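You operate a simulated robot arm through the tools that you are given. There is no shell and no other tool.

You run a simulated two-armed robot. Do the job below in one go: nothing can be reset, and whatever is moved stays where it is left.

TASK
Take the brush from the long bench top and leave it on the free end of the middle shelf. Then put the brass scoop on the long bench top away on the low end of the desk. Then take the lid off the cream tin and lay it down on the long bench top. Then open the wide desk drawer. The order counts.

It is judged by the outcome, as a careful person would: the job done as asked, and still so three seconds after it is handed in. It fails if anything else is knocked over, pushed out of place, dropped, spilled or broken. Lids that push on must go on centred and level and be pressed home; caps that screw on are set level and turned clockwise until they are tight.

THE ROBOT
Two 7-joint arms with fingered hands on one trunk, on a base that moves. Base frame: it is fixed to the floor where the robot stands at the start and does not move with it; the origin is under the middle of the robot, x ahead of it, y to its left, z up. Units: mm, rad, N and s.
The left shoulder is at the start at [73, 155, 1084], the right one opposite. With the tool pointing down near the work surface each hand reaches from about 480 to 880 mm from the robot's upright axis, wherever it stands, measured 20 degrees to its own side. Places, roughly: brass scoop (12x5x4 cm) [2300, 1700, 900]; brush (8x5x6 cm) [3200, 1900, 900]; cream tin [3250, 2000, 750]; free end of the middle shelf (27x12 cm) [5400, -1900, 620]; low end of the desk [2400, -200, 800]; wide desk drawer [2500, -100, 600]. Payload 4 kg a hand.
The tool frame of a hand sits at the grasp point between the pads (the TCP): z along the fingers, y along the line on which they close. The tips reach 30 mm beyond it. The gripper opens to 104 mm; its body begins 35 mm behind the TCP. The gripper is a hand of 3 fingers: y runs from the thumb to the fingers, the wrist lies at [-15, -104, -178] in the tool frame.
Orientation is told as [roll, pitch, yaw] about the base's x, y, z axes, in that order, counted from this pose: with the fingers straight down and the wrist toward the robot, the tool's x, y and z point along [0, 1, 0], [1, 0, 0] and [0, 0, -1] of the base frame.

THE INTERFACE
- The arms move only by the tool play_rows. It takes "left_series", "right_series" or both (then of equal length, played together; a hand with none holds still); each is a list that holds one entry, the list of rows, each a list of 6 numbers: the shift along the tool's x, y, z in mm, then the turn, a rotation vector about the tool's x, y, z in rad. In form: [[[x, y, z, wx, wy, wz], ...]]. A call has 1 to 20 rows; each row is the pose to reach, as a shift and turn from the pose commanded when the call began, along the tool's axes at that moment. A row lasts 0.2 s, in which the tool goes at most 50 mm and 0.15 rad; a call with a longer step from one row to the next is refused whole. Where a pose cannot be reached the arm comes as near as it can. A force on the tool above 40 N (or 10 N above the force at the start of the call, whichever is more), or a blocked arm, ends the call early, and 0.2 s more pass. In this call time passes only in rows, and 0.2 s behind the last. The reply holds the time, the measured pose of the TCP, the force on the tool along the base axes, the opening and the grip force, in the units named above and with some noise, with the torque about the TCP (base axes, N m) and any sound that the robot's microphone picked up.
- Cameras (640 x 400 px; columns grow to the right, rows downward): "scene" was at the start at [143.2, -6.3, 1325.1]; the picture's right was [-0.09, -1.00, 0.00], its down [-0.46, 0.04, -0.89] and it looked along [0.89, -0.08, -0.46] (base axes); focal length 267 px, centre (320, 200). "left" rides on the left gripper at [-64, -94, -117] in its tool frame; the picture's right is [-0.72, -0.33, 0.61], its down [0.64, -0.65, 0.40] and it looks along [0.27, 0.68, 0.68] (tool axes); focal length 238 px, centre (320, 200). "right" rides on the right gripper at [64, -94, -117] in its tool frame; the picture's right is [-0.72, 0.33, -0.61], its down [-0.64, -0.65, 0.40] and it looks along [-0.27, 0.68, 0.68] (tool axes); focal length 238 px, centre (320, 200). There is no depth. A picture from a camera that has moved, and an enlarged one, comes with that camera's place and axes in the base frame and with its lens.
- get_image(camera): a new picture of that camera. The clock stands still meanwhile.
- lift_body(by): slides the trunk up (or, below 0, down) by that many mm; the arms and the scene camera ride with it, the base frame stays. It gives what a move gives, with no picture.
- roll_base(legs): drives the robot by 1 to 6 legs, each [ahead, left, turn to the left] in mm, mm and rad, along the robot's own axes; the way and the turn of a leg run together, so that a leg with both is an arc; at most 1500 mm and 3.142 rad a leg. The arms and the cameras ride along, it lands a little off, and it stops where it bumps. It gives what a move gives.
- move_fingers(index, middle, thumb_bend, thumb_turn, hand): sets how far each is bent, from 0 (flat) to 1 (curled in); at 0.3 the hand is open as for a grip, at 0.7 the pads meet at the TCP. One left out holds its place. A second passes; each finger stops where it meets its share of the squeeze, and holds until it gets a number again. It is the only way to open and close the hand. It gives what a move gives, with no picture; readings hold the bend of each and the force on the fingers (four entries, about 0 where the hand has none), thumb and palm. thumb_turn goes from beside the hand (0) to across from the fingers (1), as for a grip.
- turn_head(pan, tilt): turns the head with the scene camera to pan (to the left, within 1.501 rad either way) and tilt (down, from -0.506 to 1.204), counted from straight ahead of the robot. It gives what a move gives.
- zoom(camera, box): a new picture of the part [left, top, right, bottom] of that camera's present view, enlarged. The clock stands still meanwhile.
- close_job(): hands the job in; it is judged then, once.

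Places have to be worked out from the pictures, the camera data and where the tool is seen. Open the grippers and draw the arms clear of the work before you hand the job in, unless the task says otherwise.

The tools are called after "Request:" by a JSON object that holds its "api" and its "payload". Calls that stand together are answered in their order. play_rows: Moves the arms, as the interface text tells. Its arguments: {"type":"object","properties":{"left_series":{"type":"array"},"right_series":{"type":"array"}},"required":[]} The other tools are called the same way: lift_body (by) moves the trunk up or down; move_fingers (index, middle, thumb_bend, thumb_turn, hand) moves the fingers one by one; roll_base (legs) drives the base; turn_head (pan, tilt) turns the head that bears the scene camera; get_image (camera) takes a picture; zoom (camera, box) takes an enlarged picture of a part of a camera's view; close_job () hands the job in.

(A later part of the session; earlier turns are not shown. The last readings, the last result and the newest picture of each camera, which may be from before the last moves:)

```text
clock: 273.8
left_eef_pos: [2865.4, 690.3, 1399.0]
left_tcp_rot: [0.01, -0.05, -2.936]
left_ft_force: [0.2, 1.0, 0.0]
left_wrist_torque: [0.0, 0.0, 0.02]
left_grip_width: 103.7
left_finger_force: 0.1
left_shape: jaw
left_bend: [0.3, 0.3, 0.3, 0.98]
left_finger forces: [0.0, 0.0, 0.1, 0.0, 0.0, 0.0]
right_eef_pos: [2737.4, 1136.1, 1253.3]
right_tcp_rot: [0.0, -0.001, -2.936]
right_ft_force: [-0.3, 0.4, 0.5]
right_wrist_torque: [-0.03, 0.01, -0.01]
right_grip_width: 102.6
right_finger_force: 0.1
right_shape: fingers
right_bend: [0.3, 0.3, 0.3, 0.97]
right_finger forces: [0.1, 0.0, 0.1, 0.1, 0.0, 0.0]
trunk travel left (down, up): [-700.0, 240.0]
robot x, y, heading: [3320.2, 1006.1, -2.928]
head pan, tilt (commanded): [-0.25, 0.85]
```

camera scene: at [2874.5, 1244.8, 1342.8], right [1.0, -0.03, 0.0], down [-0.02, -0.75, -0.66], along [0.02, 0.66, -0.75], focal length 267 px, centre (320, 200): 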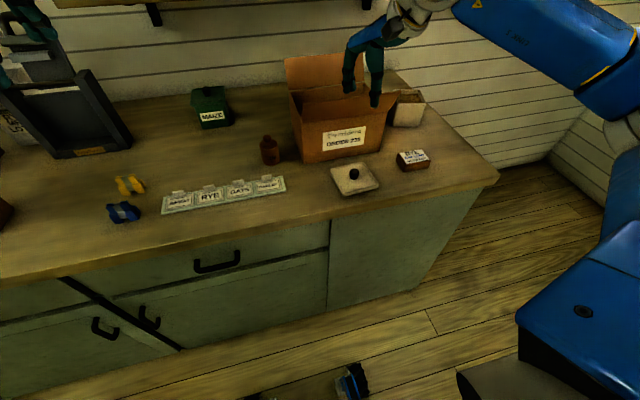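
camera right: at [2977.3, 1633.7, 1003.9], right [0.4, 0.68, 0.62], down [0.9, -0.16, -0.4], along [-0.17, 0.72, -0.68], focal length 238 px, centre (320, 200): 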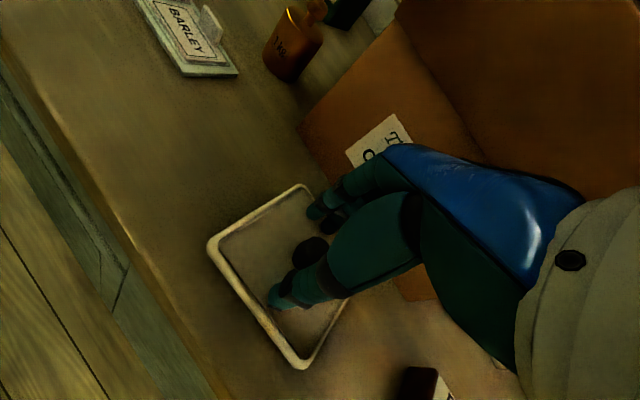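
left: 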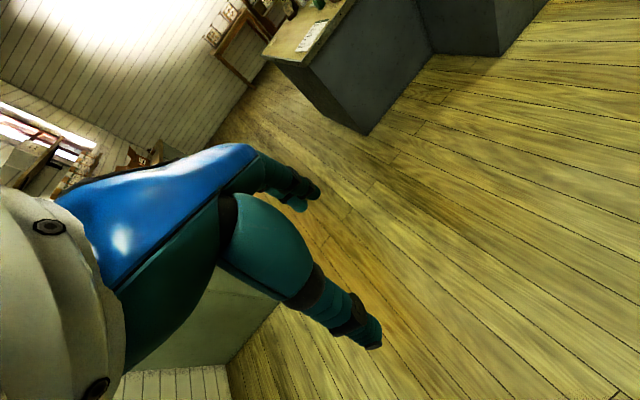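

I'm facing along the bench line with the desk ahead-left. I slide left to stand in front of the desk's drawer side and look.

Request:
{"api": "roll_base", "payload": {"legs": [[0, 550, 0], [0, 550, 0]]}}

Request:
{"api": "turn_head", "payload": {"pan": -0.15, "tilt": 0.7}}

Request:
{"api": "get_image", "payload": {"camera": "scene"}}

```text
clock: 279.7
left_eef_pos: [3088.9, -368.0, 1401.6]
left_tcp_rot: [0.016, -0.051, -2.946]
left_ft_force: [-0.7, 1.3, -0.6]
left_wrist_torque: [-0.06, -0.02, 0.01]
left_grip_width: 103.9
left_finger_force: 0.0
left_shape: jaw
left_bend: [0.3, 0.3, 0.3, 0.98]
left_finger forces: [0.1, 0.0, 0.0, 0.0, 0.0, 0.0]
right_eef_pos: [2963.8, 77.3, 1252.2]
right_tcp_rot: [0.005, -0.005, -2.943]
right_ft_force: [0.1, 0.5, 0.5]
right_wrist_torque: [-0.02, -0.03, 0.0]
right_grip_width: 102.9
right_finger_force: 0.0
right_shape: fingers
right_bend: [0.3, 0.3, 0.3, 0.97]
right_finger forces: [0.0, 0.0, 0.0, 0.0, 0.0, 0.0]
trunk travel left (down, up): [-700.0, 240.0]
robot x, y, heading: [3546.9, -64.6, -2.941]
head pan, tilt (commanded): [-0.25, 0.85]
```

```text
clock: 280.4
left_eef_pos: [3092.6, -372.8, 1400.9]
left_tcp_rot: [0.013, -0.052, -2.944]
left_ft_force: [0.6, -0.3, -0.5]
left_wrist_torque: [-0.03, 0.03, -0.01]
left_grip_width: 103.6
left_finger_force: 0.0
left_shape: jaw
left_bend: [0.3, 0.3, 0.3, 0.98]
left_finger forces: [0.0, 0.0, 0.0, 0.0, 0.0, 0.1]
right_eef_pos: [2965.9, 71.8, 1254.0]
right_tcp_rot: [-0.001, -0.004, -2.946]
right_ft_force: [-1.2, -0.8, -0.3]
right_wrist_torque: [-0.03, -0.02, -0.01]
right_grip_width: 102.6
right_finger_force: 0.1
right_shape: fingers
right_bend: [0.3, 0.3, 0.3, 0.97]
right_finger forces: [0.0, 0.0, 0.0, 0.0, 0.0, 0.1]
trunk travel left (down, up): [-700.0, 240.0]
robot x, y, heading: [3546.6, -67.4, -2.939]
head pan, tilt (commanded): [-0.15, 0.7]
```

```text
taken
camera scene: at [3406.7, -74.1, 1504.9], right [-0.05, 1.0, 0.0], down [0.65, 0.03, -0.76], along [-0.76, -0.04, -0.65], focal length 267 px, centre (320, 200)
```

scene: 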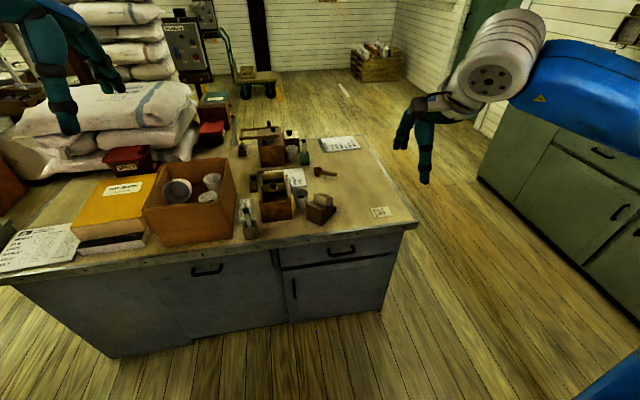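

The desk's drawer front is in view. I zoom in to compare the drawers.

Request:
{"api": "zoom", "payload": {"camera": "scene", "box": [100, 190, 420, 360]}}

Request:
{"api": "zoom", "payload": {"camera": "scene", "box": [270, 210, 430, 310]}}

Request:
{"api": "zoom", "payload": {"camera": "scene", "box": [120, 230, 280, 330]}}

```text
2.00 times, centred on (260, 275) of scene
camera zoom: at [3406.7, -74.1, 1504.9], right [-0.05, 1.0, 0.0], down [0.65, 0.03, -0.76], along [-0.76, -0.04, -0.65], focal length 534 px, centre (440, 50)
```

zoom: 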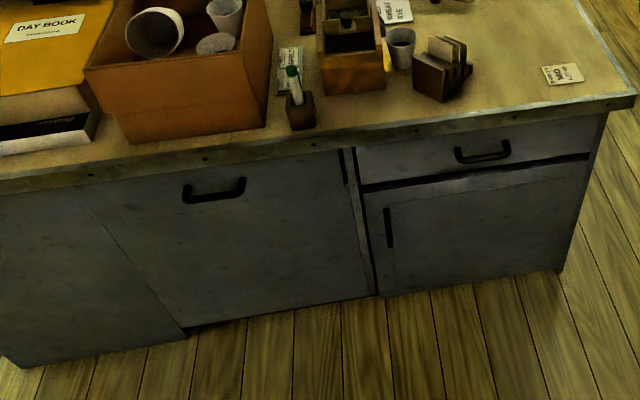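

```text
4.00 times, centred on (350, 260) of scene
camera zoom: at [3406.7, -74.1, 1504.9], right [-0.05, 1.0, 0.0], down [0.65, 0.03, -0.76], along [-0.76, -0.04, -0.65], focal length 1069 px, centre (200, -40)
```

zoom: 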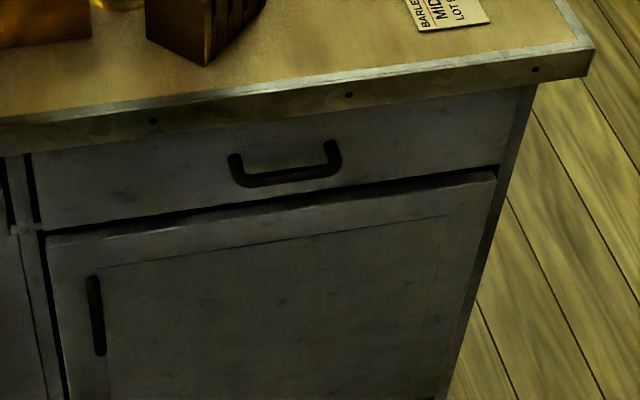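

```text
4.00 times, centred on (200, 280) of scene
camera zoom: at [3406.7, -74.1, 1504.9], right [-0.05, 1.0, 0.0], down [0.65, 0.03, -0.76], along [-0.76, -0.04, -0.65], focal length 1069 px, centre (800, -120)
```

zoom: 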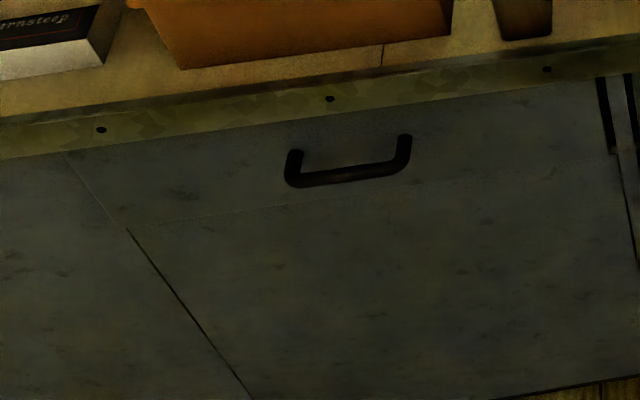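

The right-hand drawer is a real drawer (dark gap around it, matching the given place); its bow handle's bar is at about (2695,-17,611), right under the desk edge. I need the fingers to point forward, so I test tilting the right hand 60° up in free air.

Request:
{"api": "play_rows", "payload": {"right_series": [[[0, 0, 0, -0.14, 0, 0], [0, 0, 0, -0.28, 0, 0], [0, 0, 0, -0.42, 0, 0], [0, 0, 0, -0.56, 0, 0], [0, 0, 0, -0.7, 0, 0], [0, 0, 0, -0.84, 0, 0], [0, 0, 0, -0.98, 0, 0], [0, 0, 0, -1.05, 0, 0]]]}}

Request:
{"api": "get_image", "payload": {"camera": "scene"}}

Request:
{"api": "get_image", "payload": {"camera": "right"}}

```text
clock: 282.2
left_eef_pos: [3093.9, -375.7, 1400.8]
left_tcp_rot: [0.008, -0.054, -2.943]
left_ft_force: [0.8, 0.0, 0.2]
left_wrist_torque: [-0.03, 0.0, 0.0]
left_grip_width: 103.8
left_finger_force: 0.0
left_shape: jaw
left_bend: [0.3, 0.3, 0.3, 0.98]
left_finger forces: [0.0, 0.0, 0.1, 0.1, 0.0, 0.0]
right_eef_pos: [2967.2, 69.8, 1255.0]
right_tcp_rot: [-0.004, -0.777, -2.941]
right_ft_force: [0.1, -1.1, -0.7]
right_wrist_torque: [0.02, 0.02, -0.01]
right_grip_width: 102.6
right_finger_force: 0.1
right_shape: fingers
right_bend: [0.3, 0.3, 0.3, 0.97]
right_finger forces: [0.1, 0.1, 0.0, 0.0, 0.0, 0.1]
right hand out of reach, approached as far as the arm can: row 6, 7, 8
trunk travel left (down, up): [-700.0, 240.0]
robot x, y, heading: [3549.2, -69.4, -2.941]
head pan, tilt (commanded): [-0.15, 0.7]
```

```text
taken
camera scene: at [3408.7, -77.8, 1505.1], right [-0.05, 1.0, 0.0], down [0.64, 0.03, -0.76], along [-0.76, -0.04, -0.65], focal length 267 px, centre (320, 200)
```

scene: 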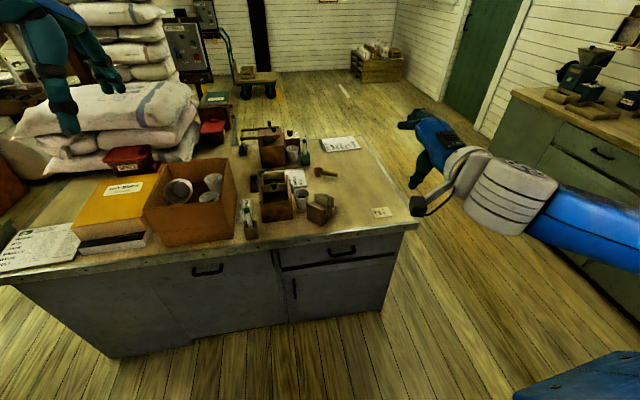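

```text
taken
camera right: at [3125.4, 37.5, 1271.8], right [0.05, 0.74, 0.67], down [0.05, 0.67, -0.74], along [-1.0, 0.07, 0.0], focal length 238 px, centre (320, 200)
```

right: 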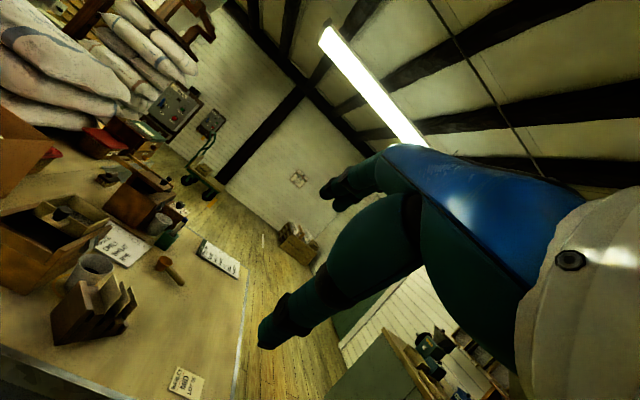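

The arm tilts to about 45° here. The handle bar measures about 35 mm off the drawer face at (2700,-15,618), so a 45° grip with narrow fingers should fit. I lower the trunk fully, which also should allow more tilt.

Request:
{"api": "lift_body", "payload": {"by": -680}}

Request:
{"api": "turn_head", "payload": {"pan": -0.1, "tilt": 0.25}}

Request:
{"api": "get_image", "payload": {"camera": "scene"}}

Request:
{"api": "get_image", "payload": {"camera": "right"}}

```text
refused: -680 is not a number from -400 to 400
```

```text
clock: 283.1
left_eef_pos: [3094.5, -376.9, 1399.8]
left_tcp_rot: [0.009, -0.053, -2.941]
left_ft_force: [-0.7, 0.3, -0.1]
left_wrist_torque: [-0.02, -0.03, 0.0]
left_grip_width: 103.7
left_finger_force: 0.1
left_shape: jaw
left_bend: [0.3, 0.3, 0.3, 0.98]
left_finger forces: [0.1, 0.0, 0.1, 0.0, 0.0, 0.0]
right_eef_pos: [2966.9, 69.3, 1254.2]
right_tcp_rot: [-0.004, -0.775, -2.941]
right_ft_force: [-0.2, 0.1, -0.4]
right_wrist_torque: [-0.01, -0.02, -0.02]
right_grip_width: 103.0
right_finger_force: 0.0
right_shape: fingers
right_bend: [0.3, 0.3, 0.3, 0.97]
right_finger forces: [0.1, 0.0, 0.0, 0.1, 0.0, 0.0]
trunk travel left (down, up): [-700.0, 240.0]
robot x, y, heading: [3550.6, -66.3, -2.939]
head pan, tilt (commanded): [-0.099, 0.25]
```

```text
taken
camera scene: at [3399.8, -83.2, 1545.8], right [-0.1, 0.99, 0.0], down [0.25, 0.03, -0.97], along [-0.96, -0.1, -0.25], focal length 267 px, centre (320, 200)
```

scene: 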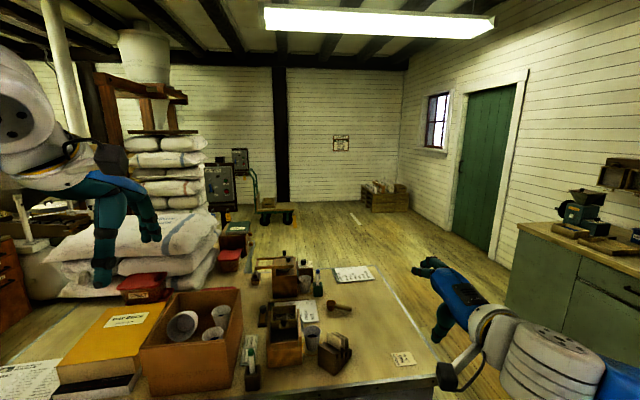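

```text
taken
camera right: at [3124.7, 37.2, 1271.6], right [0.05, 0.74, 0.67], down [0.05, 0.67, -0.74], along [-1.0, 0.07, -0.01], focal length 238 px, centre (320, 200)
```

right: 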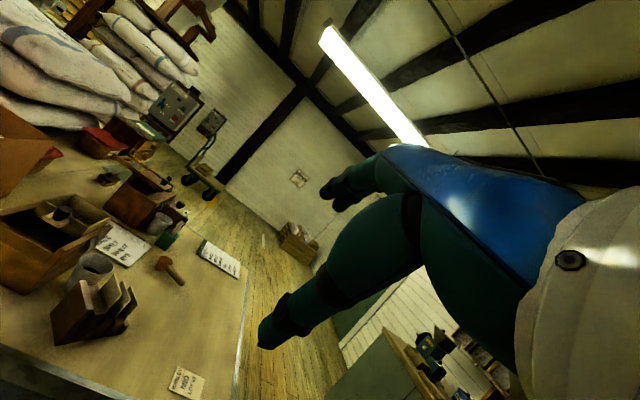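

The lift takes at most 400 per call, so I lower in two steps and look at the handle from low down.

Request:
{"api": "lift_body", "payload": {"by": -400}}

Request:
{"api": "lift_body", "payload": {"by": -240}}

Request:
{"api": "turn_head", "payload": {"pan": -0.1, "tilt": 0.3}}

Request:
{"api": "get_image", "payload": {"camera": "scene"}}

Request:
{"api": "get_image", "payload": {"camera": "right"}}

```text
clock: 287.0
left_eef_pos: [3093.5, -376.6, 1000.5]
left_tcp_rot: [0.009, -0.053, -2.944]
left_ft_force: [0.4, 0.3, -0.7]
left_wrist_torque: [0.01, -0.03, 0.01]
left_grip_width: 104.1
left_finger_force: 0.1
left_shape: jaw
left_bend: [0.3, 0.3, 0.3, 0.98]
left_finger forces: [0.0, 0.1, 0.0, 0.0, 0.0, 0.1]
right_eef_pos: [2967.8, 68.5, 854.3]
right_tcp_rot: [-0.003, -0.775, -2.941]
right_ft_force: [-1.0, -0.1, -0.2]
right_wrist_torque: [0.07, 0.0, 0.01]
right_grip_width: 103.1
right_finger_force: 0.1
right_shape: fingers
right_bend: [0.3, 0.3, 0.3, 0.97]
right_finger forces: [0.1, 0.1, 0.0, 0.0, 0.0, 0.1]
trunk travel left (down, up): [-300.0, 640.0]
robot x, y, heading: [3547.8, -65.4, -2.94]
head pan, tilt (commanded): [-0.099, 0.25]
```

```text
clock: 289.5
left_eef_pos: [3094.5, -377.3, 761.0]
left_tcp_rot: [0.008, -0.053, -2.945]
left_ft_force: [1.1, -0.6, -0.6]
left_wrist_torque: [0.01, 0.02, -0.01]
left_grip_width: 103.7
left_finger_force: 0.0
left_shape: jaw
left_bend: [0.3, 0.3, 0.3, 0.98]
left_finger forces: [0.0, 0.0, 0.0, 0.0, 0.1, 0.0]
right_eef_pos: [2966.7, 68.2, 614.8]
right_tcp_rot: [-0.004, -0.777, -2.94]
right_ft_force: [-0.4, -0.9, 0.1]
right_wrist_torque: [-0.01, 0.0, 0.03]
right_grip_width: 102.8
right_finger_force: 0.1
right_shape: fingers
right_bend: [0.3, 0.3, 0.3, 0.97]
right_finger forces: [0.1, 0.0, 0.1, 0.0, 0.0, 0.0]
trunk travel left (down, up): [-60.0, 880.0]
robot x, y, heading: [3544.1, -65.5, -2.941]
head pan, tilt (commanded): [-0.099, 0.25]
```

```text
clock: 290.1
left_eef_pos: [3093.6, -376.4, 762.2]
left_tcp_rot: [0.01, -0.052, -2.943]
left_ft_force: [-0.8, -1.4, 0.3]
left_wrist_torque: [-0.01, 0.0, 0.05]
left_grip_width: 103.7
left_finger_force: 0.0
left_shape: jaw
left_bend: [0.3, 0.3, 0.3, 0.98]
left_finger forces: [0.0, 0.1, 0.0, 0.0, 0.0, 0.1]
right_eef_pos: [2968.1, 69.3, 614.8]
right_tcp_rot: [-0.004, -0.775, -2.941]
right_ft_force: [-1.1, -0.3, 1.1]
right_wrist_torque: [-0.02, -0.04, 0.02]
right_grip_width: 103.1
right_finger_force: 0.0
right_shape: fingers
right_bend: [0.3, 0.3, 0.3, 0.97]
right_finger forces: [0.1, 0.0, 0.0, 0.0, 0.0, 0.0]
trunk travel left (down, up): [-60.0, 880.0]
robot x, y, heading: [3546.8, -67.5, -2.941]
head pan, tilt (commanded): [-0.099, 0.3]
```

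```text
taken
camera scene: at [3401.4, -83.1, 901.2], right [-0.1, 0.99, 0.0], down [0.3, 0.03, -0.95], along [-0.95, -0.1, -0.3], focal length 267 px, centre (320, 200)
```

scene: 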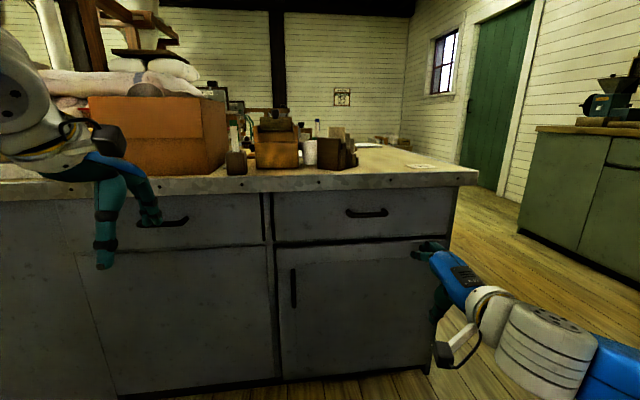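

```text
taken
camera right: at [3125.5, 37.2, 631.6], right [0.05, 0.74, 0.67], down [0.05, 0.67, -0.74], along [-1.0, 0.07, -0.01], focal length 238 px, centre (320, 200)
```

right: 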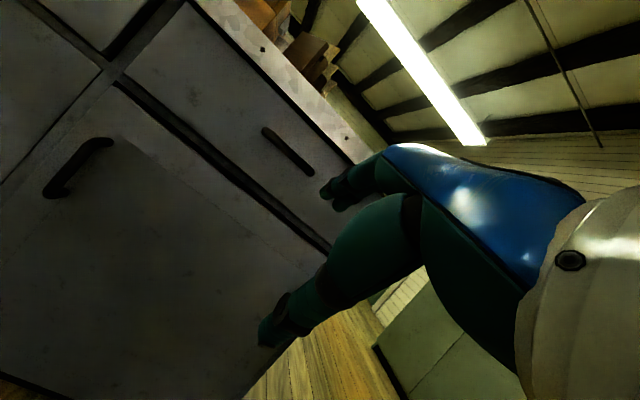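

I zoom on both drawers and the handle from this low view.

Request:
{"api": "zoom", "payload": {"camera": "scene", "box": [0, 160, 480, 400]}}

Request:
{"api": "zoom", "payload": {"camera": "scene", "box": [320, 180, 416, 240]}}

Request:
{"api": "zoom", "payload": {"camera": "right", "box": [220, 90, 380, 190]}}

```text
1.33 times, centred on (240, 280) of scene
camera zoom: at [3401.4, -83.1, 901.2], right [-0.1, 0.99, 0.0], down [0.3, 0.03, -0.95], along [-0.95, -0.1, -0.3], focal length 356 px, centre (427, 93)
```

zoom: 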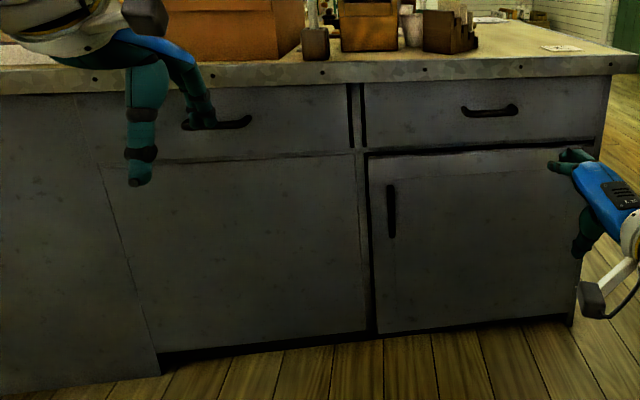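

```text
6.67 times, centred on (368, 210) of scene
camera zoom: at [3401.4, -83.1, 901.2], right [-0.1, 0.99, 0.0], down [0.3, 0.03, -0.95], along [-0.95, -0.1, -0.3], focal length 1781 px, centre (0, 133)
```

zoom: 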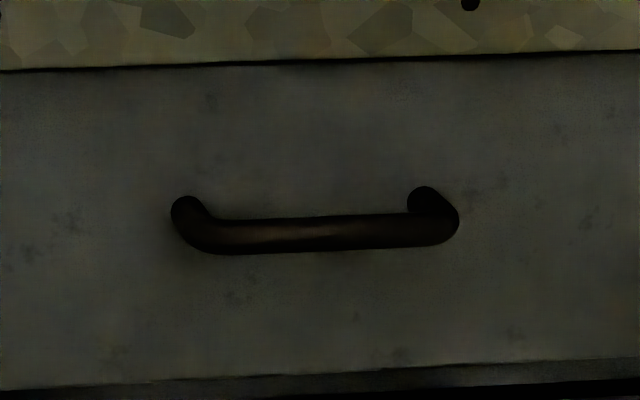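

```text
4.00 times, centred on (300, 140) of right
camera zoom: at [3125.5, 37.2, 631.6], right [0.05, 0.74, 0.67], down [0.05, 0.67, -0.74], along [-1.0, 0.07, -0.01], focal length 953 px, centre (400, 440)
```

zoom: 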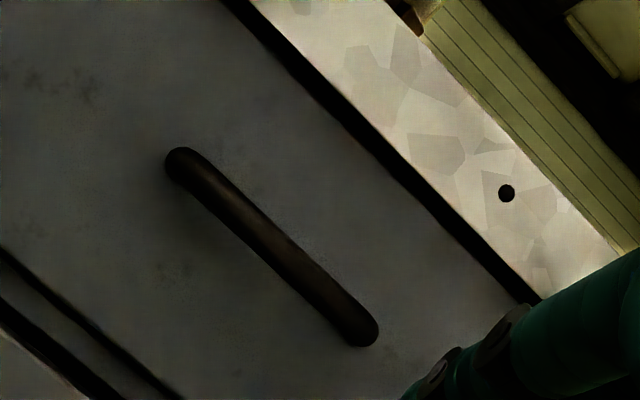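

From these two views the bar triangulates to about (2715,-28,651), standing ~32 mm off the drawer face and just proud of the desk edge. I narrow the right fingers and bring the tilted hand to 100 mm in front of it, trying a little more tilt.

Request:
{"api": "move_fingers", "payload": {"hand": "right", "index": 0.59, "middle": 0.59, "thumb_bend": 0.54}}

Request:
{"api": "play_rows", "payload": {"right_series": [[[10, 36, 18, 0, 0, 0], [21, 72, 36, -0.04, 0, 0], [32, 108, 54, -0.08, 0, 0], [42, 144, 72, -0.12, 0, 0]]]}}

Request:
{"api": "get_image", "payload": {"camera": "right"}}

Request:
{"api": "get_image", "payload": {"camera": "scene"}}

```text
clock: 291.1
left_eef_pos: [3093.9, -376.4, 760.6]
left_tcp_rot: [0.01, -0.053, -2.943]
left_ft_force: [-0.2, -0.5, -0.4]
left_wrist_torque: [-0.03, 0.03, -0.01]
left_grip_width: 103.9
left_finger_force: 0.0
left_shape: jaw
left_bend: [0.3, 0.3, 0.3, 0.98]
left_finger forces: [0.0, 0.0, 0.0, 0.0, 0.0, 0.0]
right_eef_pos: [2966.6, 69.1, 613.9]
right_tcp_rot: [-0.003, -0.776, -2.941]
right_ft_force: [-1.0, -0.1, -0.6]
right_wrist_torque: [0.01, 0.0, -0.03]
right_grip_width: 35.8
right_finger_force: 0.0
right_shape: fingers
right_bend: [0.59, 0.59, 0.54, 0.97]
right_finger forces: [0.0, 0.0, 0.1, 0.0, 0.0, 0.0]
trunk travel left (down, up): [-60.0, 880.0]
robot x, y, heading: [3547.4, -67.7, -2.938]
head pan, tilt (commanded): [-0.099, 0.3]
```

```text
clock: 292.1
left_eef_pos: [3093.4, -377.6, 758.9]
left_tcp_rot: [0.008, -0.05, -2.944]
left_ft_force: [-0.5, 0.1, 0.0]
left_wrist_torque: [-0.01, -0.02, -0.01]
left_grip_width: 103.8
left_finger_force: 0.0
left_shape: jaw
left_bend: [0.3, 0.3, 0.3, 0.98]
left_finger forces: [0.0, 0.1, 0.0, 0.1, 0.1, 0.1]
right_eef_pos: [2878.8, 40.0, 669.8]
right_tcp_rot: [-0.017, -0.872, -2.899]
right_ft_force: [-0.5, 0.0, 0.3]
right_wrist_torque: [0.02, -0.02, -0.01]
right_grip_width: 35.4
right_finger_force: 0.0
right_shape: fingers
right_bend: [0.59, 0.59, 0.54, 0.97]
right_finger forces: [0.0, 0.0, 0.0, 0.2, 0.0, 0.0]
right hand out of reach, approached as far as the arm can: row 2, 3, 4
trunk travel left (down, up): [-60.0, 880.0]
robot x, y, heading: [3548.2, -62.2, -2.94]
head pan, tilt (commanded): [-0.099, 0.3]
```

```text
taken
camera right: at [3038.8, 13.2, 672.6], right [0.09, 0.75, 0.65], down [-0.04, 0.66, -0.75], along [-1.0, 0.04, 0.09], focal length 238 px, centre (320, 200)
```

right: 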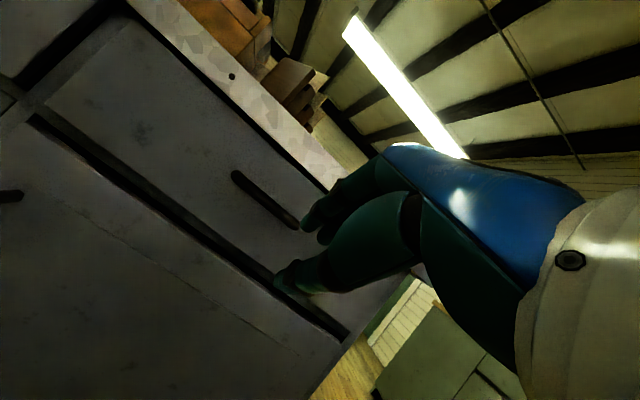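

```text
taken
camera scene: at [3399.7, -83.3, 900.8], right [-0.1, 0.99, 0.0], down [0.3, 0.03, -0.95], along [-0.95, -0.1, -0.3], focal length 267 px, centre (320, 200)
```

scene: 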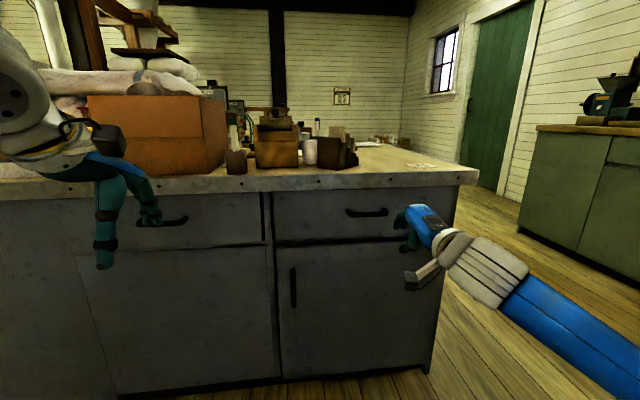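

The hand now reaches 50° tilt but is at its limit of reach. I lower the trunk the last 60 mm, pull the hand back, and will bring the base closer instead.

Request:
{"api": "lift_body", "payload": {"by": -58}}

Request:
{"api": "play_rows", "payload": {"right_series": [[[0, -22, -25, 0, 0, 0], [0, -44, -50, 0, 0, 0], [0, -66, -75, 0, 0, 0], [0, -84, -98, 0, 0, 0], [0, -70, -110, -0.08, 0, 0], [0, -60, -120, -0.16, 0, 0]]]}}

```text
clock: 293.1
left_eef_pos: [3094.7, -376.5, 701.4]
left_tcp_rot: [0.008, -0.054, -2.942]
left_ft_force: [0.6, 0.2, -0.8]
left_wrist_torque: [0.03, 0.0, -0.04]
left_grip_width: 103.9
left_finger_force: 0.1
left_shape: jaw
left_bend: [0.3, 0.3, 0.3, 0.98]
left_finger forces: [0.0, 0.0, 0.1, 0.1, 0.0, 0.1]
right_eef_pos: [2878.8, 40.2, 614.6]
right_tcp_rot: [-0.018, -0.871, -2.899]
right_ft_force: [-0.2, -0.1, -0.3]
right_wrist_torque: [0.01, 0.02, 0.01]
right_grip_width: 35.2
right_finger_force: 0.0
right_shape: fingers
right_bend: [0.59, 0.59, 0.54, 0.97]
right_finger forces: [0.0, 0.0, 0.0, 0.0, 0.1, 0.0]
trunk travel left (down, up): [-2.0, 938.0]
robot x, y, heading: [3551.1, -63.7, -2.937]
head pan, tilt (commanded): [-0.099, 0.3]
```

```text
clock: 294.5
left_eef_pos: [3094.3, -376.9, 701.6]
left_tcp_rot: [0.008, -0.051, -2.943]
left_ft_force: [0.7, -0.5, 0.4]
left_wrist_torque: [-0.01, 0.02, 0.01]
left_grip_width: 103.7
left_finger_force: 0.1
left_shape: jaw
left_bend: [0.3, 0.3, 0.3, 0.98]
left_finger forces: [0.1, 0.1, 0.1, 0.0, 0.0, 0.1]
right_eef_pos: [2979.3, 73.2, 644.8]
right_tcp_rot: [-0.022, -1.007, -2.893]
right_ft_force: [0.1, 0.2, 0.2]
right_wrist_torque: [-0.01, -0.01, 0.0]
right_grip_width: 35.3
right_finger_force: 0.1
right_shape: fingers
right_bend: [0.59, 0.59, 0.54, 0.97]
right_finger forces: [0.0, 0.1, 0.0, 0.1, 0.0, 0.0]
right hand out of reach, approached as far as the arm can: row 4, 5, 6
trunk travel left (down, up): [-2.0, 938.0]
robot x, y, heading: [3544.8, -67.2, -2.942]
head pan, tilt (commanded): [-0.099, 0.3]
```

Now the hand tilts 58° with good reach. Before driving closer I move the left hand out to the side, away from the desk edge.

Request:
{"api": "play_rows", "payload": {"left_series": [[[36, -22, 0, 0, 0, 0], [72, -44, 0, 0, 0, 0], [108, -66, 0, 0, 0, 0], [144, -88, 0, 0, 0, 0], [180, -110, 0, 0, 0, 0], [216, -132, 0, 0, 0, 0]]]}}

Request:
{"api": "roll_base", "payload": {"legs": [[180, 40, 0]]}}

Request:
{"api": "get_image", "payload": {"camera": "right"}}

Request:
{"api": "get_image", "payload": {"camera": "scene"}}

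```text
clock: 295.9
left_eef_pos: [3268.7, -562.8, 697.0]
left_tcp_rot: [0.009, -0.052, -2.944]
left_ft_force: [-0.4, 0.1, -1.1]
left_wrist_torque: [0.01, 0.01, 0.0]
left_grip_width: 103.8
left_finger_force: 0.0
left_shape: jaw
left_bend: [0.3, 0.3, 0.3, 0.98]
left_finger forces: [0.0, 0.0, 0.0, 0.0, 0.0, 0.0]
right_eef_pos: [2979.7, 73.1, 644.7]
right_tcp_rot: [-0.024, -1.005, -2.892]
right_ft_force: [0.6, -0.3, -0.6]
right_wrist_torque: [0.02, 0.0, -0.01]
right_grip_width: 35.4
right_finger_force: 0.0
right_shape: fingers
right_bend: [0.59, 0.59, 0.54, 0.97]
right_finger forces: [0.1, 0.1, 0.1, 0.0, 0.1, 0.0]
trunk travel left (down, up): [-2.0, 938.0]
robot x, y, heading: [3546.2, -67.2, -2.935]
head pan, tilt (commanded): [-0.099, 0.3]
```

```text
clock: 297.4
left_eef_pos: [3097.9, -636.5, 697.8]
left_tcp_rot: [0.011, -0.053, -2.947]
left_ft_force: [0.3, -0.2, 0.0]
left_wrist_torque: [0.0, 0.01, 0.0]
left_grip_width: 103.5
left_finger_force: 0.2
left_shape: jaw
left_bend: [0.3, 0.3, 0.3, 0.98]
left_finger forces: [0.0, 0.0, 0.0, 0.0, 0.1, 0.0]
right_eef_pos: [2809.8, -1.6, 643.9]
right_tcp_rot: [-0.022, -1.005, -2.894]
right_ft_force: [0.1, -0.9, 0.7]
right_wrist_torque: [0.0, 0.03, -0.01]
right_grip_width: 35.1
right_finger_force: 0.0
right_shape: fingers
right_bend: [0.59, 0.59, 0.54, 0.97]
right_finger forces: [0.0, 0.1, 0.1, 0.0, 0.1, 0.1]
trunk travel left (down, up): [-2.0, 938.0]
robot x, y, heading: [3377.3, -141.1, -2.941]
head pan, tilt (commanded): [-0.099, 0.3]
```

```text
taken
camera right: at [2969.4, -28.7, 626.7], right [0.17, 0.77, 0.61], down [-0.14, 0.64, -0.76], along [-0.98, 0.05, 0.22], focal length 238 px, centre (320, 200)
```

right: 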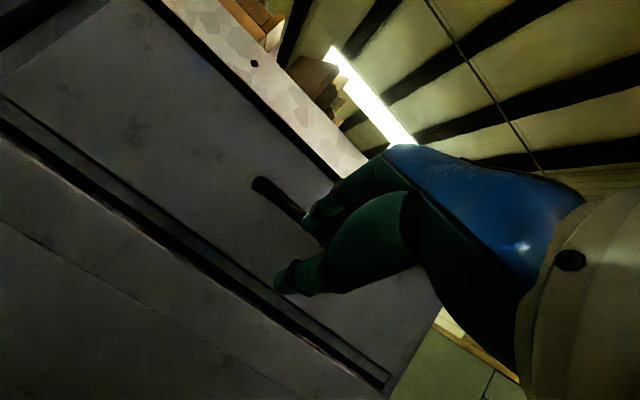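

```text
taken
camera scene: at [3232.7, -158.5, 843.2], right [-0.1, 0.99, 0.0], down [0.3, 0.03, -0.95], along [-0.95, -0.1, -0.3], focal length 267 px, centre (320, 200)
```

scene: 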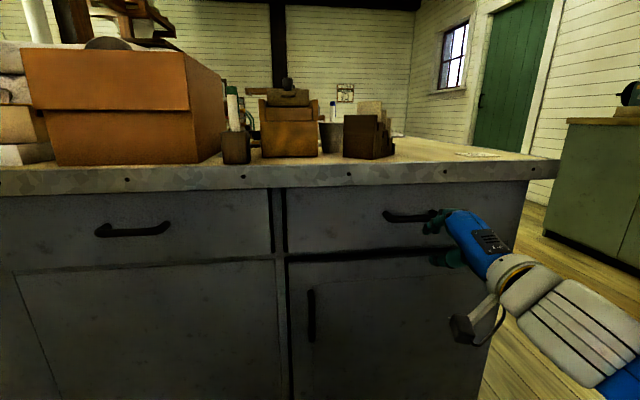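

I'm close now. I zoom in on the handle and fingers in both views.

Request:
{"api": "zoom", "payload": {"camera": "scene", "box": [360, 180, 488, 280]}}

Request:
{"api": "zoom", "payload": {"camera": "right", "box": [220, 150, 380, 310]}}

```text
4.00 times, centred on (424, 230) of scene
camera zoom: at [3232.7, -158.5, 843.2], right [-0.1, 0.99, 0.0], down [0.3, 0.03, -0.95], along [-0.95, -0.1, -0.3], focal length 1069 px, centre (-96, 80)
```

zoom: 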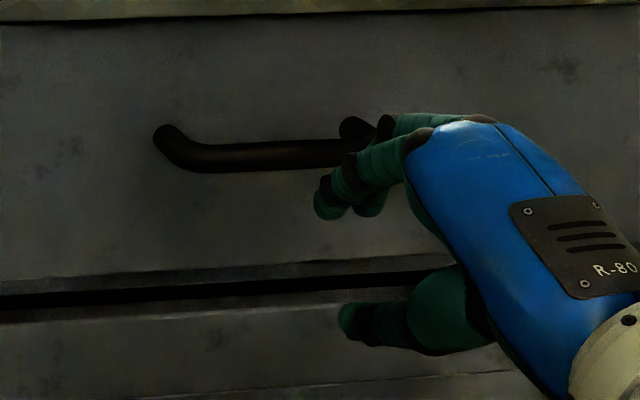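

```text
2.50 times, centred on (300, 230) of right
camera zoom: at [2969.4, -28.7, 626.7], right [0.17, 0.77, 0.61], down [-0.14, 0.64, -0.76], along [-0.98, 0.05, 0.22], focal length 596 px, centre (370, 125)
```

zoom: 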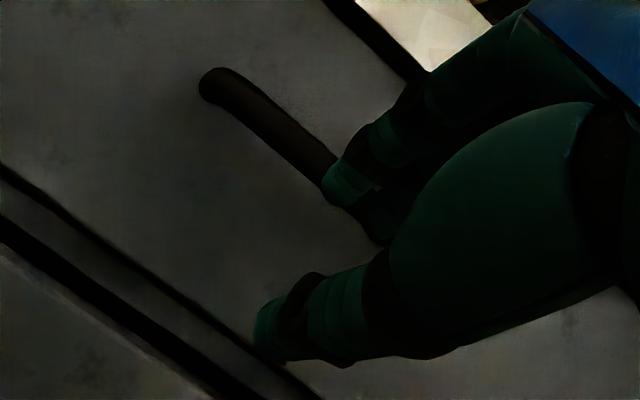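

The bar's left end triangulates to (2733,-70,652), so the bar centre is near d≈-612, z≈652; the hand must come up 19 mm. I raise the trunk and drive 50 mm nearer.

Request:
{"api": "lift_body", "payload": {"by": 19}}

Request:
{"api": "roll_base", "payload": {"legs": [[48, 0, 0]]}}

Request:
{"api": "zoom", "payload": {"camera": "scene", "box": [360, 180, 488, 280]}}

Request:
{"api": "zoom", "payload": {"camera": "right", "box": [220, 150, 380, 310]}}

```text
clock: 298.1
left_eef_pos: [3097.2, -637.2, 716.1]
left_tcp_rot: [0.009, -0.054, -2.944]
left_ft_force: [0.2, -0.3, -1.1]
left_wrist_torque: [0.02, 0.02, 0.0]
left_grip_width: 103.9
left_finger_force: 0.1
left_shape: jaw
left_bend: [0.3, 0.3, 0.3, 0.98]
left_finger forces: [0.1, 0.0, 0.0, 0.0, 0.0, 0.0]
right_eef_pos: [2809.6, -2.5, 664.3]
right_tcp_rot: [-0.024, -1.006, -2.894]
right_ft_force: [-0.3, 0.1, 1.0]
right_wrist_torque: [-0.02, 0.03, 0.04]
right_grip_width: 35.1
right_finger_force: 0.1
right_shape: fingers
right_bend: [0.59, 0.59, 0.54, 0.97]
right_finger forces: [0.0, 0.0, 0.0, 0.0, 0.1, 0.1]
trunk travel left (down, up): [-21.0, 919.0]
robot x, y, heading: [3379.8, -138.9, -2.944]
head pan, tilt (commanded): [-0.099, 0.3]
```

```text
clock: 299.0
left_eef_pos: [3049.6, -645.7, 716.1]
left_tcp_rot: [0.009, -0.055, -2.947]
left_ft_force: [0.0, -0.2, 0.5]
left_wrist_torque: [0.01, 0.0, 0.01]
left_grip_width: 103.7
left_finger_force: 0.1
left_shape: jaw
left_bend: [0.3, 0.3, 0.3, 0.98]
left_finger forces: [0.0, 0.1, 0.0, 0.0, 0.0, 0.0]
right_eef_pos: [2763.5, -11.6, 664.5]
right_tcp_rot: [-0.025, -1.005, -2.894]
right_ft_force: [-0.4, -0.4, -0.6]
right_wrist_torque: [0.01, 0.0, 0.02]
right_grip_width: 35.5
right_finger_force: 0.3
right_shape: fingers
right_bend: [0.59, 0.59, 0.54, 0.97]
right_finger forces: [0.0, 0.0, 0.1, 0.1, 0.0, 0.0]
trunk travel left (down, up): [-21.0, 919.0]
robot x, y, heading: [3328.2, -151.7, -2.941]
head pan, tilt (commanded): [-0.099, 0.3]
```

```text
4.00 times, centred on (424, 230) of scene
camera zoom: at [3184.8, -168.2, 862.2], right [-0.1, 0.99, 0.0], down [0.3, 0.03, -0.95], along [-0.95, -0.1, -0.3], focal length 1069 px, centre (-96, 80)
```

zoom: 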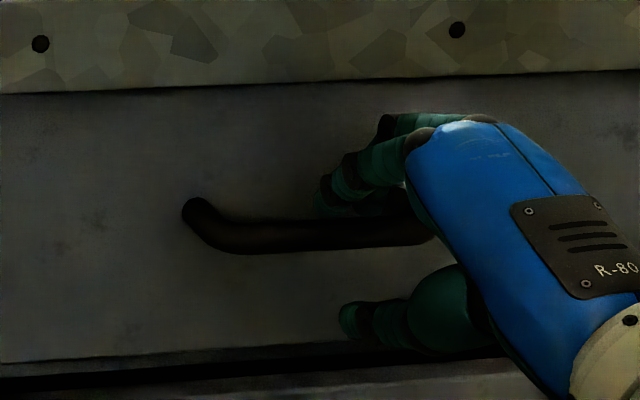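

```text
2.50 times, centred on (300, 230) of right
camera zoom: at [2922.0, -38.0, 645.9], right [0.17, 0.77, 0.61], down [-0.14, 0.64, -0.76], along [-0.97, 0.05, 0.22], focal length 596 px, centre (370, 125)
```

zoom: 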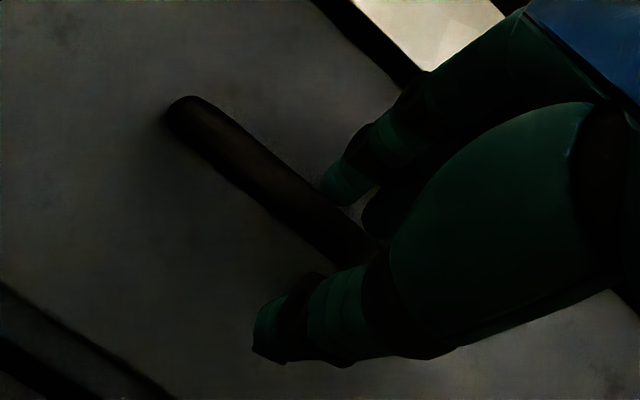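

The bar now lies between the fingers above and the thumb below, with the tips just short of it. I drive the last 28 mm.

Request:
{"api": "roll_base", "payload": {"legs": [[28, 0, 0]]}}

Request:
{"api": "zoom", "payload": {"camera": "scene", "box": [360, 180, 488, 280]}}

Request:
{"api": "zoom", "payload": {"camera": "right", "box": [220, 150, 380, 310]}}

```text
clock: 299.8
left_eef_pos: [3023.7, -650.9, 717.3]
left_tcp_rot: [0.008, -0.056, -2.946]
left_ft_force: [0.2, -0.2, -0.6]
left_wrist_torque: [0.0, 0.02, 0.01]
left_grip_width: 103.9
left_finger_force: 0.0
left_shape: jaw
left_bend: [0.3, 0.3, 0.3, 0.98]
left_finger forces: [0.0, 0.0, 0.1, 0.0, 0.1, 0.0]
right_eef_pos: [2736.6, -16.7, 665.0]
right_tcp_rot: [-0.023, -1.006, -2.894]
right_ft_force: [9.0, 0.9, -0.4]
right_wrist_torque: [-0.02, -0.04, -0.02]
right_grip_width: 30.0
right_finger_force: 4.2
right_shape: fingers
right_bend: [0.63, 0.61, 0.54, 0.97]
right_finger forces: [6.0, 3.4, 0.0, 0.0, 0.0, 0.0]
trunk travel left (down, up): [-21.0, 919.0]
robot x, y, heading: [3304.7, -157.2, -2.943]
head pan, tilt (commanded): [-0.099, 0.3]
```

```text
4.00 times, centred on (424, 230) of scene
camera zoom: at [3158.7, -173.5, 862.4], right [-0.1, 0.99, 0.0], down [0.29, 0.03, -0.96], along [-0.95, -0.1, -0.3], focal length 1069 px, centre (-96, 80)
```

zoom: 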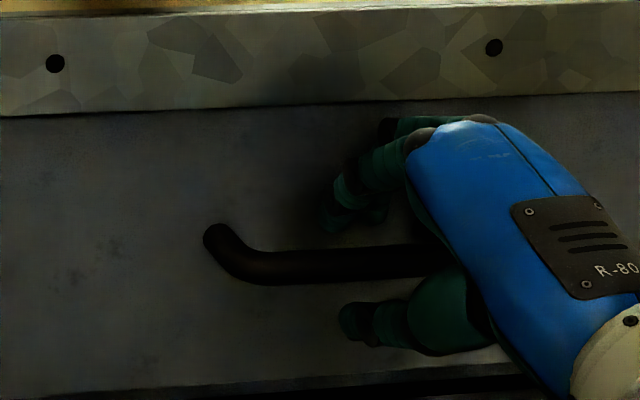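

```text
2.50 times, centred on (300, 230) of right
camera zoom: at [2896.0, -43.4, 646.5], right [0.18, 0.77, 0.61], down [-0.14, 0.64, -0.76], along [-0.97, 0.05, 0.22], focal length 596 px, centre (370, 125)
```

zoom: 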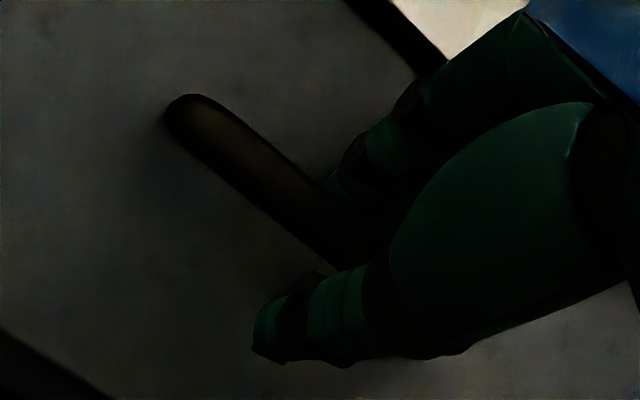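

The fingertips reach over the bar and lightly touch the drawer face (9 N). I close the hand so the fingers curl down behind the bar and the thumb comes up under it.

Request:
{"api": "move_fingers", "payload": {"hand": "right", "index": 0.85, "middle": 0.85, "thumb_bend": 0.8}}

Request:
{"api": "zoom", "payload": {"camera": "scene", "box": [360, 180, 488, 280]}}

Request:
{"api": "zoom", "payload": {"camera": "right", "box": [220, 150, 380, 310]}}

```text
clock: 300.8
left_eef_pos: [3021.6, -650.0, 716.0]
left_tcp_rot: [0.01, -0.052, -2.947]
left_ft_force: [0.7, 0.8, -0.1]
left_wrist_torque: [0.02, 0.03, 0.01]
left_grip_width: 103.8
left_finger_force: 0.0
left_shape: jaw
left_bend: [0.3, 0.3, 0.3, 0.98]
left_finger forces: [0.0, 0.1, 0.0, 0.1, 0.0, 0.0]
right_eef_pos: [2735.1, -17.0, 660.7]
right_tcp_rot: [-0.022, -0.998, -2.896]
right_ft_force: [0.4, -2.1, -25.9]
right_wrist_torque: [0.05, 0.22, 0.2]
right_grip_width: 5.5
right_finger_force: 22.8
right_shape: fingers
right_bend: [0.83, 0.82, 0.71, 0.97]
right_finger forces: [11.7, 11.6, 0.1, 0.0, 23.0, 0.0]
trunk travel left (down, up): [-21.0, 919.0]
robot x, y, heading: [3300.2, -153.3, -2.941]
head pan, tilt (commanded): [-0.099, 0.3]
```

```text
4.00 times, centred on (424, 230) of scene
camera zoom: at [3154.7, -173.1, 861.4], right [-0.1, 0.99, 0.0], down [0.3, 0.03, -0.95], along [-0.95, -0.1, -0.3], focal length 1069 px, centre (-96, 80)
```

zoom: 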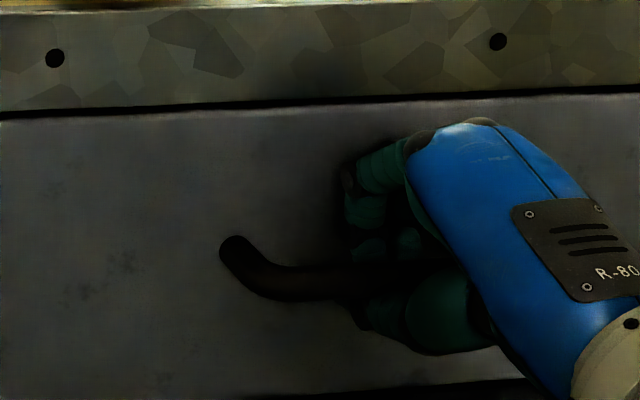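

```text
2.50 times, centred on (300, 230) of right
camera zoom: at [2894.0, -43.1, 643.6], right [0.17, 0.77, 0.61], down [-0.13, 0.64, -0.76], along [-0.98, 0.05, 0.21], focal length 596 px, centre (370, 125)
```

zoom: 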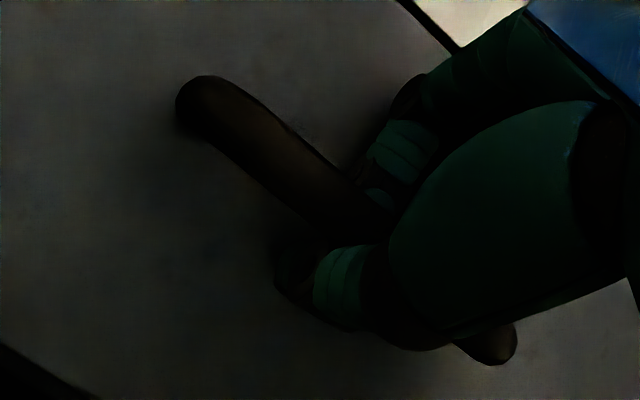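

The hand is closed around the bar with about 23 N. I lower the hand 4 mm to relieve the vertical strain, then back the base 40 mm to start the drawer.

Request:
{"api": "play_rows", "payload": {"right_series": [[[0, -3.4, 2.1, 0, 0, 0]]]}}

Request:
{"api": "roll_base", "payload": {"legs": [[-40, -1, 0]]}}

Request:
{"api": "get_image", "payload": {"camera": "scene"}}

Request:
{"api": "zoom", "payload": {"camera": "right", "box": [220, 150, 380, 310]}}

```text
clock: 301.2
left_eef_pos: [3022.1, -649.6, 716.4]
left_tcp_rot: [0.01, -0.05, -2.947]
left_ft_force: [-0.6, -0.2, -0.7]
left_wrist_torque: [-0.01, 0.01, -0.01]
left_grip_width: 103.7
left_finger_force: 0.0
left_shape: jaw
left_bend: [0.3, 0.3, 0.3, 0.98]
left_finger forces: [0.0, 0.1, 0.1, 0.0, 0.0, 0.0]
right_eef_pos: [2735.5, -16.8, 661.9]
right_tcp_rot: [-0.02, -1.0, -2.896]
right_ft_force: [0.1, -1.9, -27.8]
right_wrist_torque: [0.02, 0.26, 0.16]
right_grip_width: 5.4
right_finger_force: 24.7
right_shape: fingers
right_bend: [0.83, 0.82, 0.71, 0.97]
right_finger forces: [12.2, 11.7, 0.0, 0.0, 24.4, 0.0]
right hand out of reach, approached as far as the arm can: row 1
trunk travel left (down, up): [-21.0, 919.0]
robot x, y, heading: [3301.1, -155.3, -2.948]
head pan, tilt (commanded): [-0.099, 0.3]
```

```text
clock: 302.1
left_eef_pos: [3060.3, -640.9, 716.1]
left_tcp_rot: [0.011, -0.053, -2.949]
left_ft_force: [0.1, 0.5, -0.4]
left_wrist_torque: [0.02, -0.01, 0.03]
left_grip_width: 103.6
left_finger_force: 0.0
left_shape: jaw
left_bend: [0.3, 0.3, 0.3, 0.98]
left_finger forces: [0.0, 0.1, 0.0, 0.0, 0.0, 0.1]
right_eef_pos: [2773.8, -8.0, 661.9]
right_tcp_rot: [-0.022, -1.001, -2.894]
right_ft_force: [0.1, -1.9, -28.5]
right_wrist_torque: [0.01, 0.33, 0.14]
right_grip_width: 5.8
right_finger_force: 25.5
right_shape: fingers
right_bend: [0.83, 0.82, 0.72, 0.96]
right_finger forces: [13.0, 13.9, 0.1, 0.0, 24.5, 0.0]
trunk travel left (down, up): [-21.0, 919.0]
robot x, y, heading: [3340.2, -143.6, -2.947]
head pan, tilt (commanded): [-0.099, 0.3]
```

```text
taken
camera scene: at [3193.5, -164.0, 861.5], right [-0.1, 0.99, 0.0], down [0.3, 0.03, -0.95], along [-0.95, -0.1, -0.3], focal length 267 px, centre (320, 200)
```

scene: 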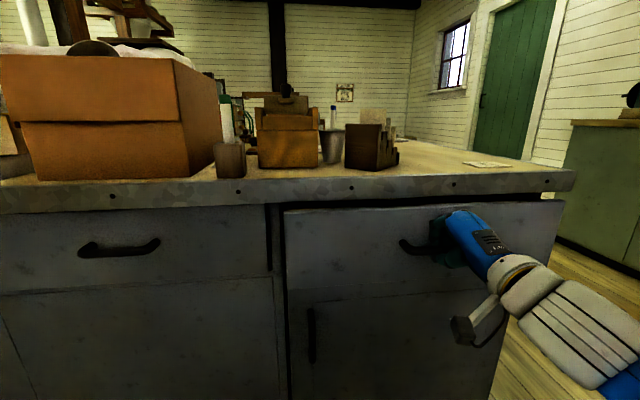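

```text
2.50 times, centred on (300, 230) of right
camera zoom: at [2933.2, -34.0, 643.9], right [0.17, 0.77, 0.61], down [-0.14, 0.64, -0.76], along [-0.98, 0.05, 0.21], focal length 596 px, centre (370, 125)
```

zoom: 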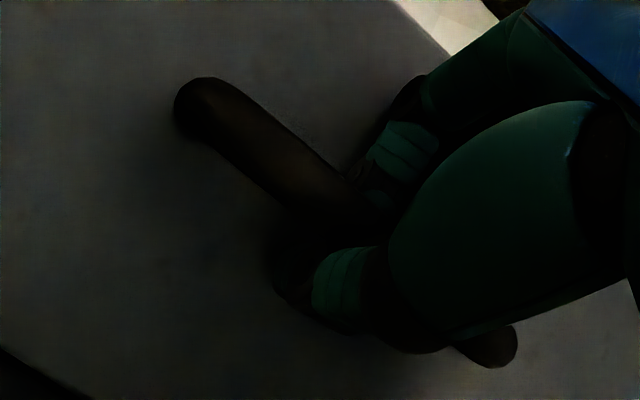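

The drawer slides out with the hand. I ease the trunk down 4 mm to relieve strain and keep backing.

Request:
{"api": "lift_body", "payload": {"by": -4}}

Request:
{"api": "roll_base", "payload": {"legs": [[-120, -3, 0]]}}

Request:
{"api": "get_image", "payload": {"camera": "scene"}}

```text
clock: 302.6
left_eef_pos: [3062.3, -641.7, 712.6]
left_tcp_rot: [0.009, -0.057, -2.948]
left_ft_force: [-0.2, 0.0, 0.4]
left_wrist_torque: [-0.01, 0.01, 0.0]
left_grip_width: 103.8
left_finger_force: 0.0
left_shape: jaw
left_bend: [0.3, 0.3, 0.3, 0.98]
left_finger forces: [0.1, 0.0, 0.0, 0.1, 0.0, 0.0]
right_eef_pos: [2776.4, -6.1, 660.1]
right_tcp_rot: [-0.024, -1.004, -2.896]
right_ft_force: [-0.1, 2.3, -8.5]
right_wrist_torque: [0.09, -0.08, 0.18]
right_grip_width: 5.4
right_finger_force: 27.9
right_shape: fingers
right_bend: [0.83, 0.82, 0.72, 0.97]
right_finger forces: [16.1, 12.1, 0.0, 0.1, 28.1, 0.1]
trunk travel left (down, up): [-17.0, 923.0]
robot x, y, heading: [3342.0, -143.2, -2.945]
head pan, tilt (commanded): [-0.099, 0.3]
```

```text
clock: 303.9
left_eef_pos: [3182.5, -615.2, 713.6]
left_tcp_rot: [0.01, -0.057, -2.945]
left_ft_force: [0.5, 0.5, -0.5]
left_wrist_torque: [0.02, -0.03, 0.0]
left_grip_width: 103.7
left_finger_force: 0.1
left_shape: jaw
left_bend: [0.3, 0.3, 0.3, 0.98]
left_finger forces: [0.0, 0.0, 0.0, 0.0, 0.1, 0.1]
right_eef_pos: [2892.5, 19.8, 658.1]
right_tcp_rot: [-0.018, -1.003, -2.894]
right_ft_force: [-1.9, 8.9, -9.5]
right_wrist_torque: [0.16, -0.05, 0.16]
right_grip_width: 5.5
right_finger_force: 30.2
right_shape: fingers
right_bend: [0.83, 0.82, 0.72, 0.97]
right_finger forces: [16.2, 11.4, 0.1, 0.1, 31.6, 0.1]
trunk travel left (down, up): [-17.0, 923.0]
robot x, y, heading: [3456.9, -119.6, -2.942]
head pan, tilt (commanded): [-0.099, 0.3]
```

```text
taken
camera scene: at [3313.4, -136.3, 858.0], right [-0.1, 0.99, 0.0], down [0.3, 0.03, -0.95], along [-0.95, -0.1, -0.3], focal length 267 px, centre (320, 200)
```

scene: 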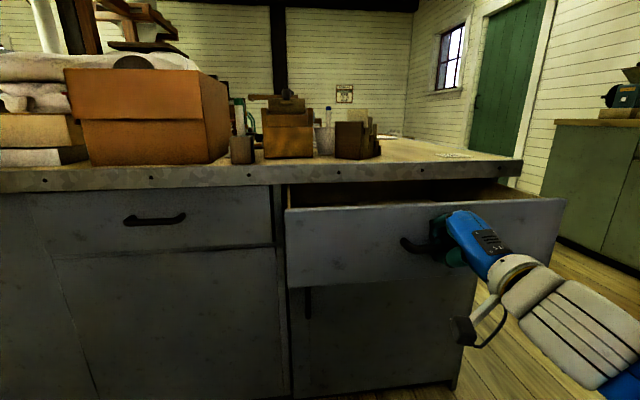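

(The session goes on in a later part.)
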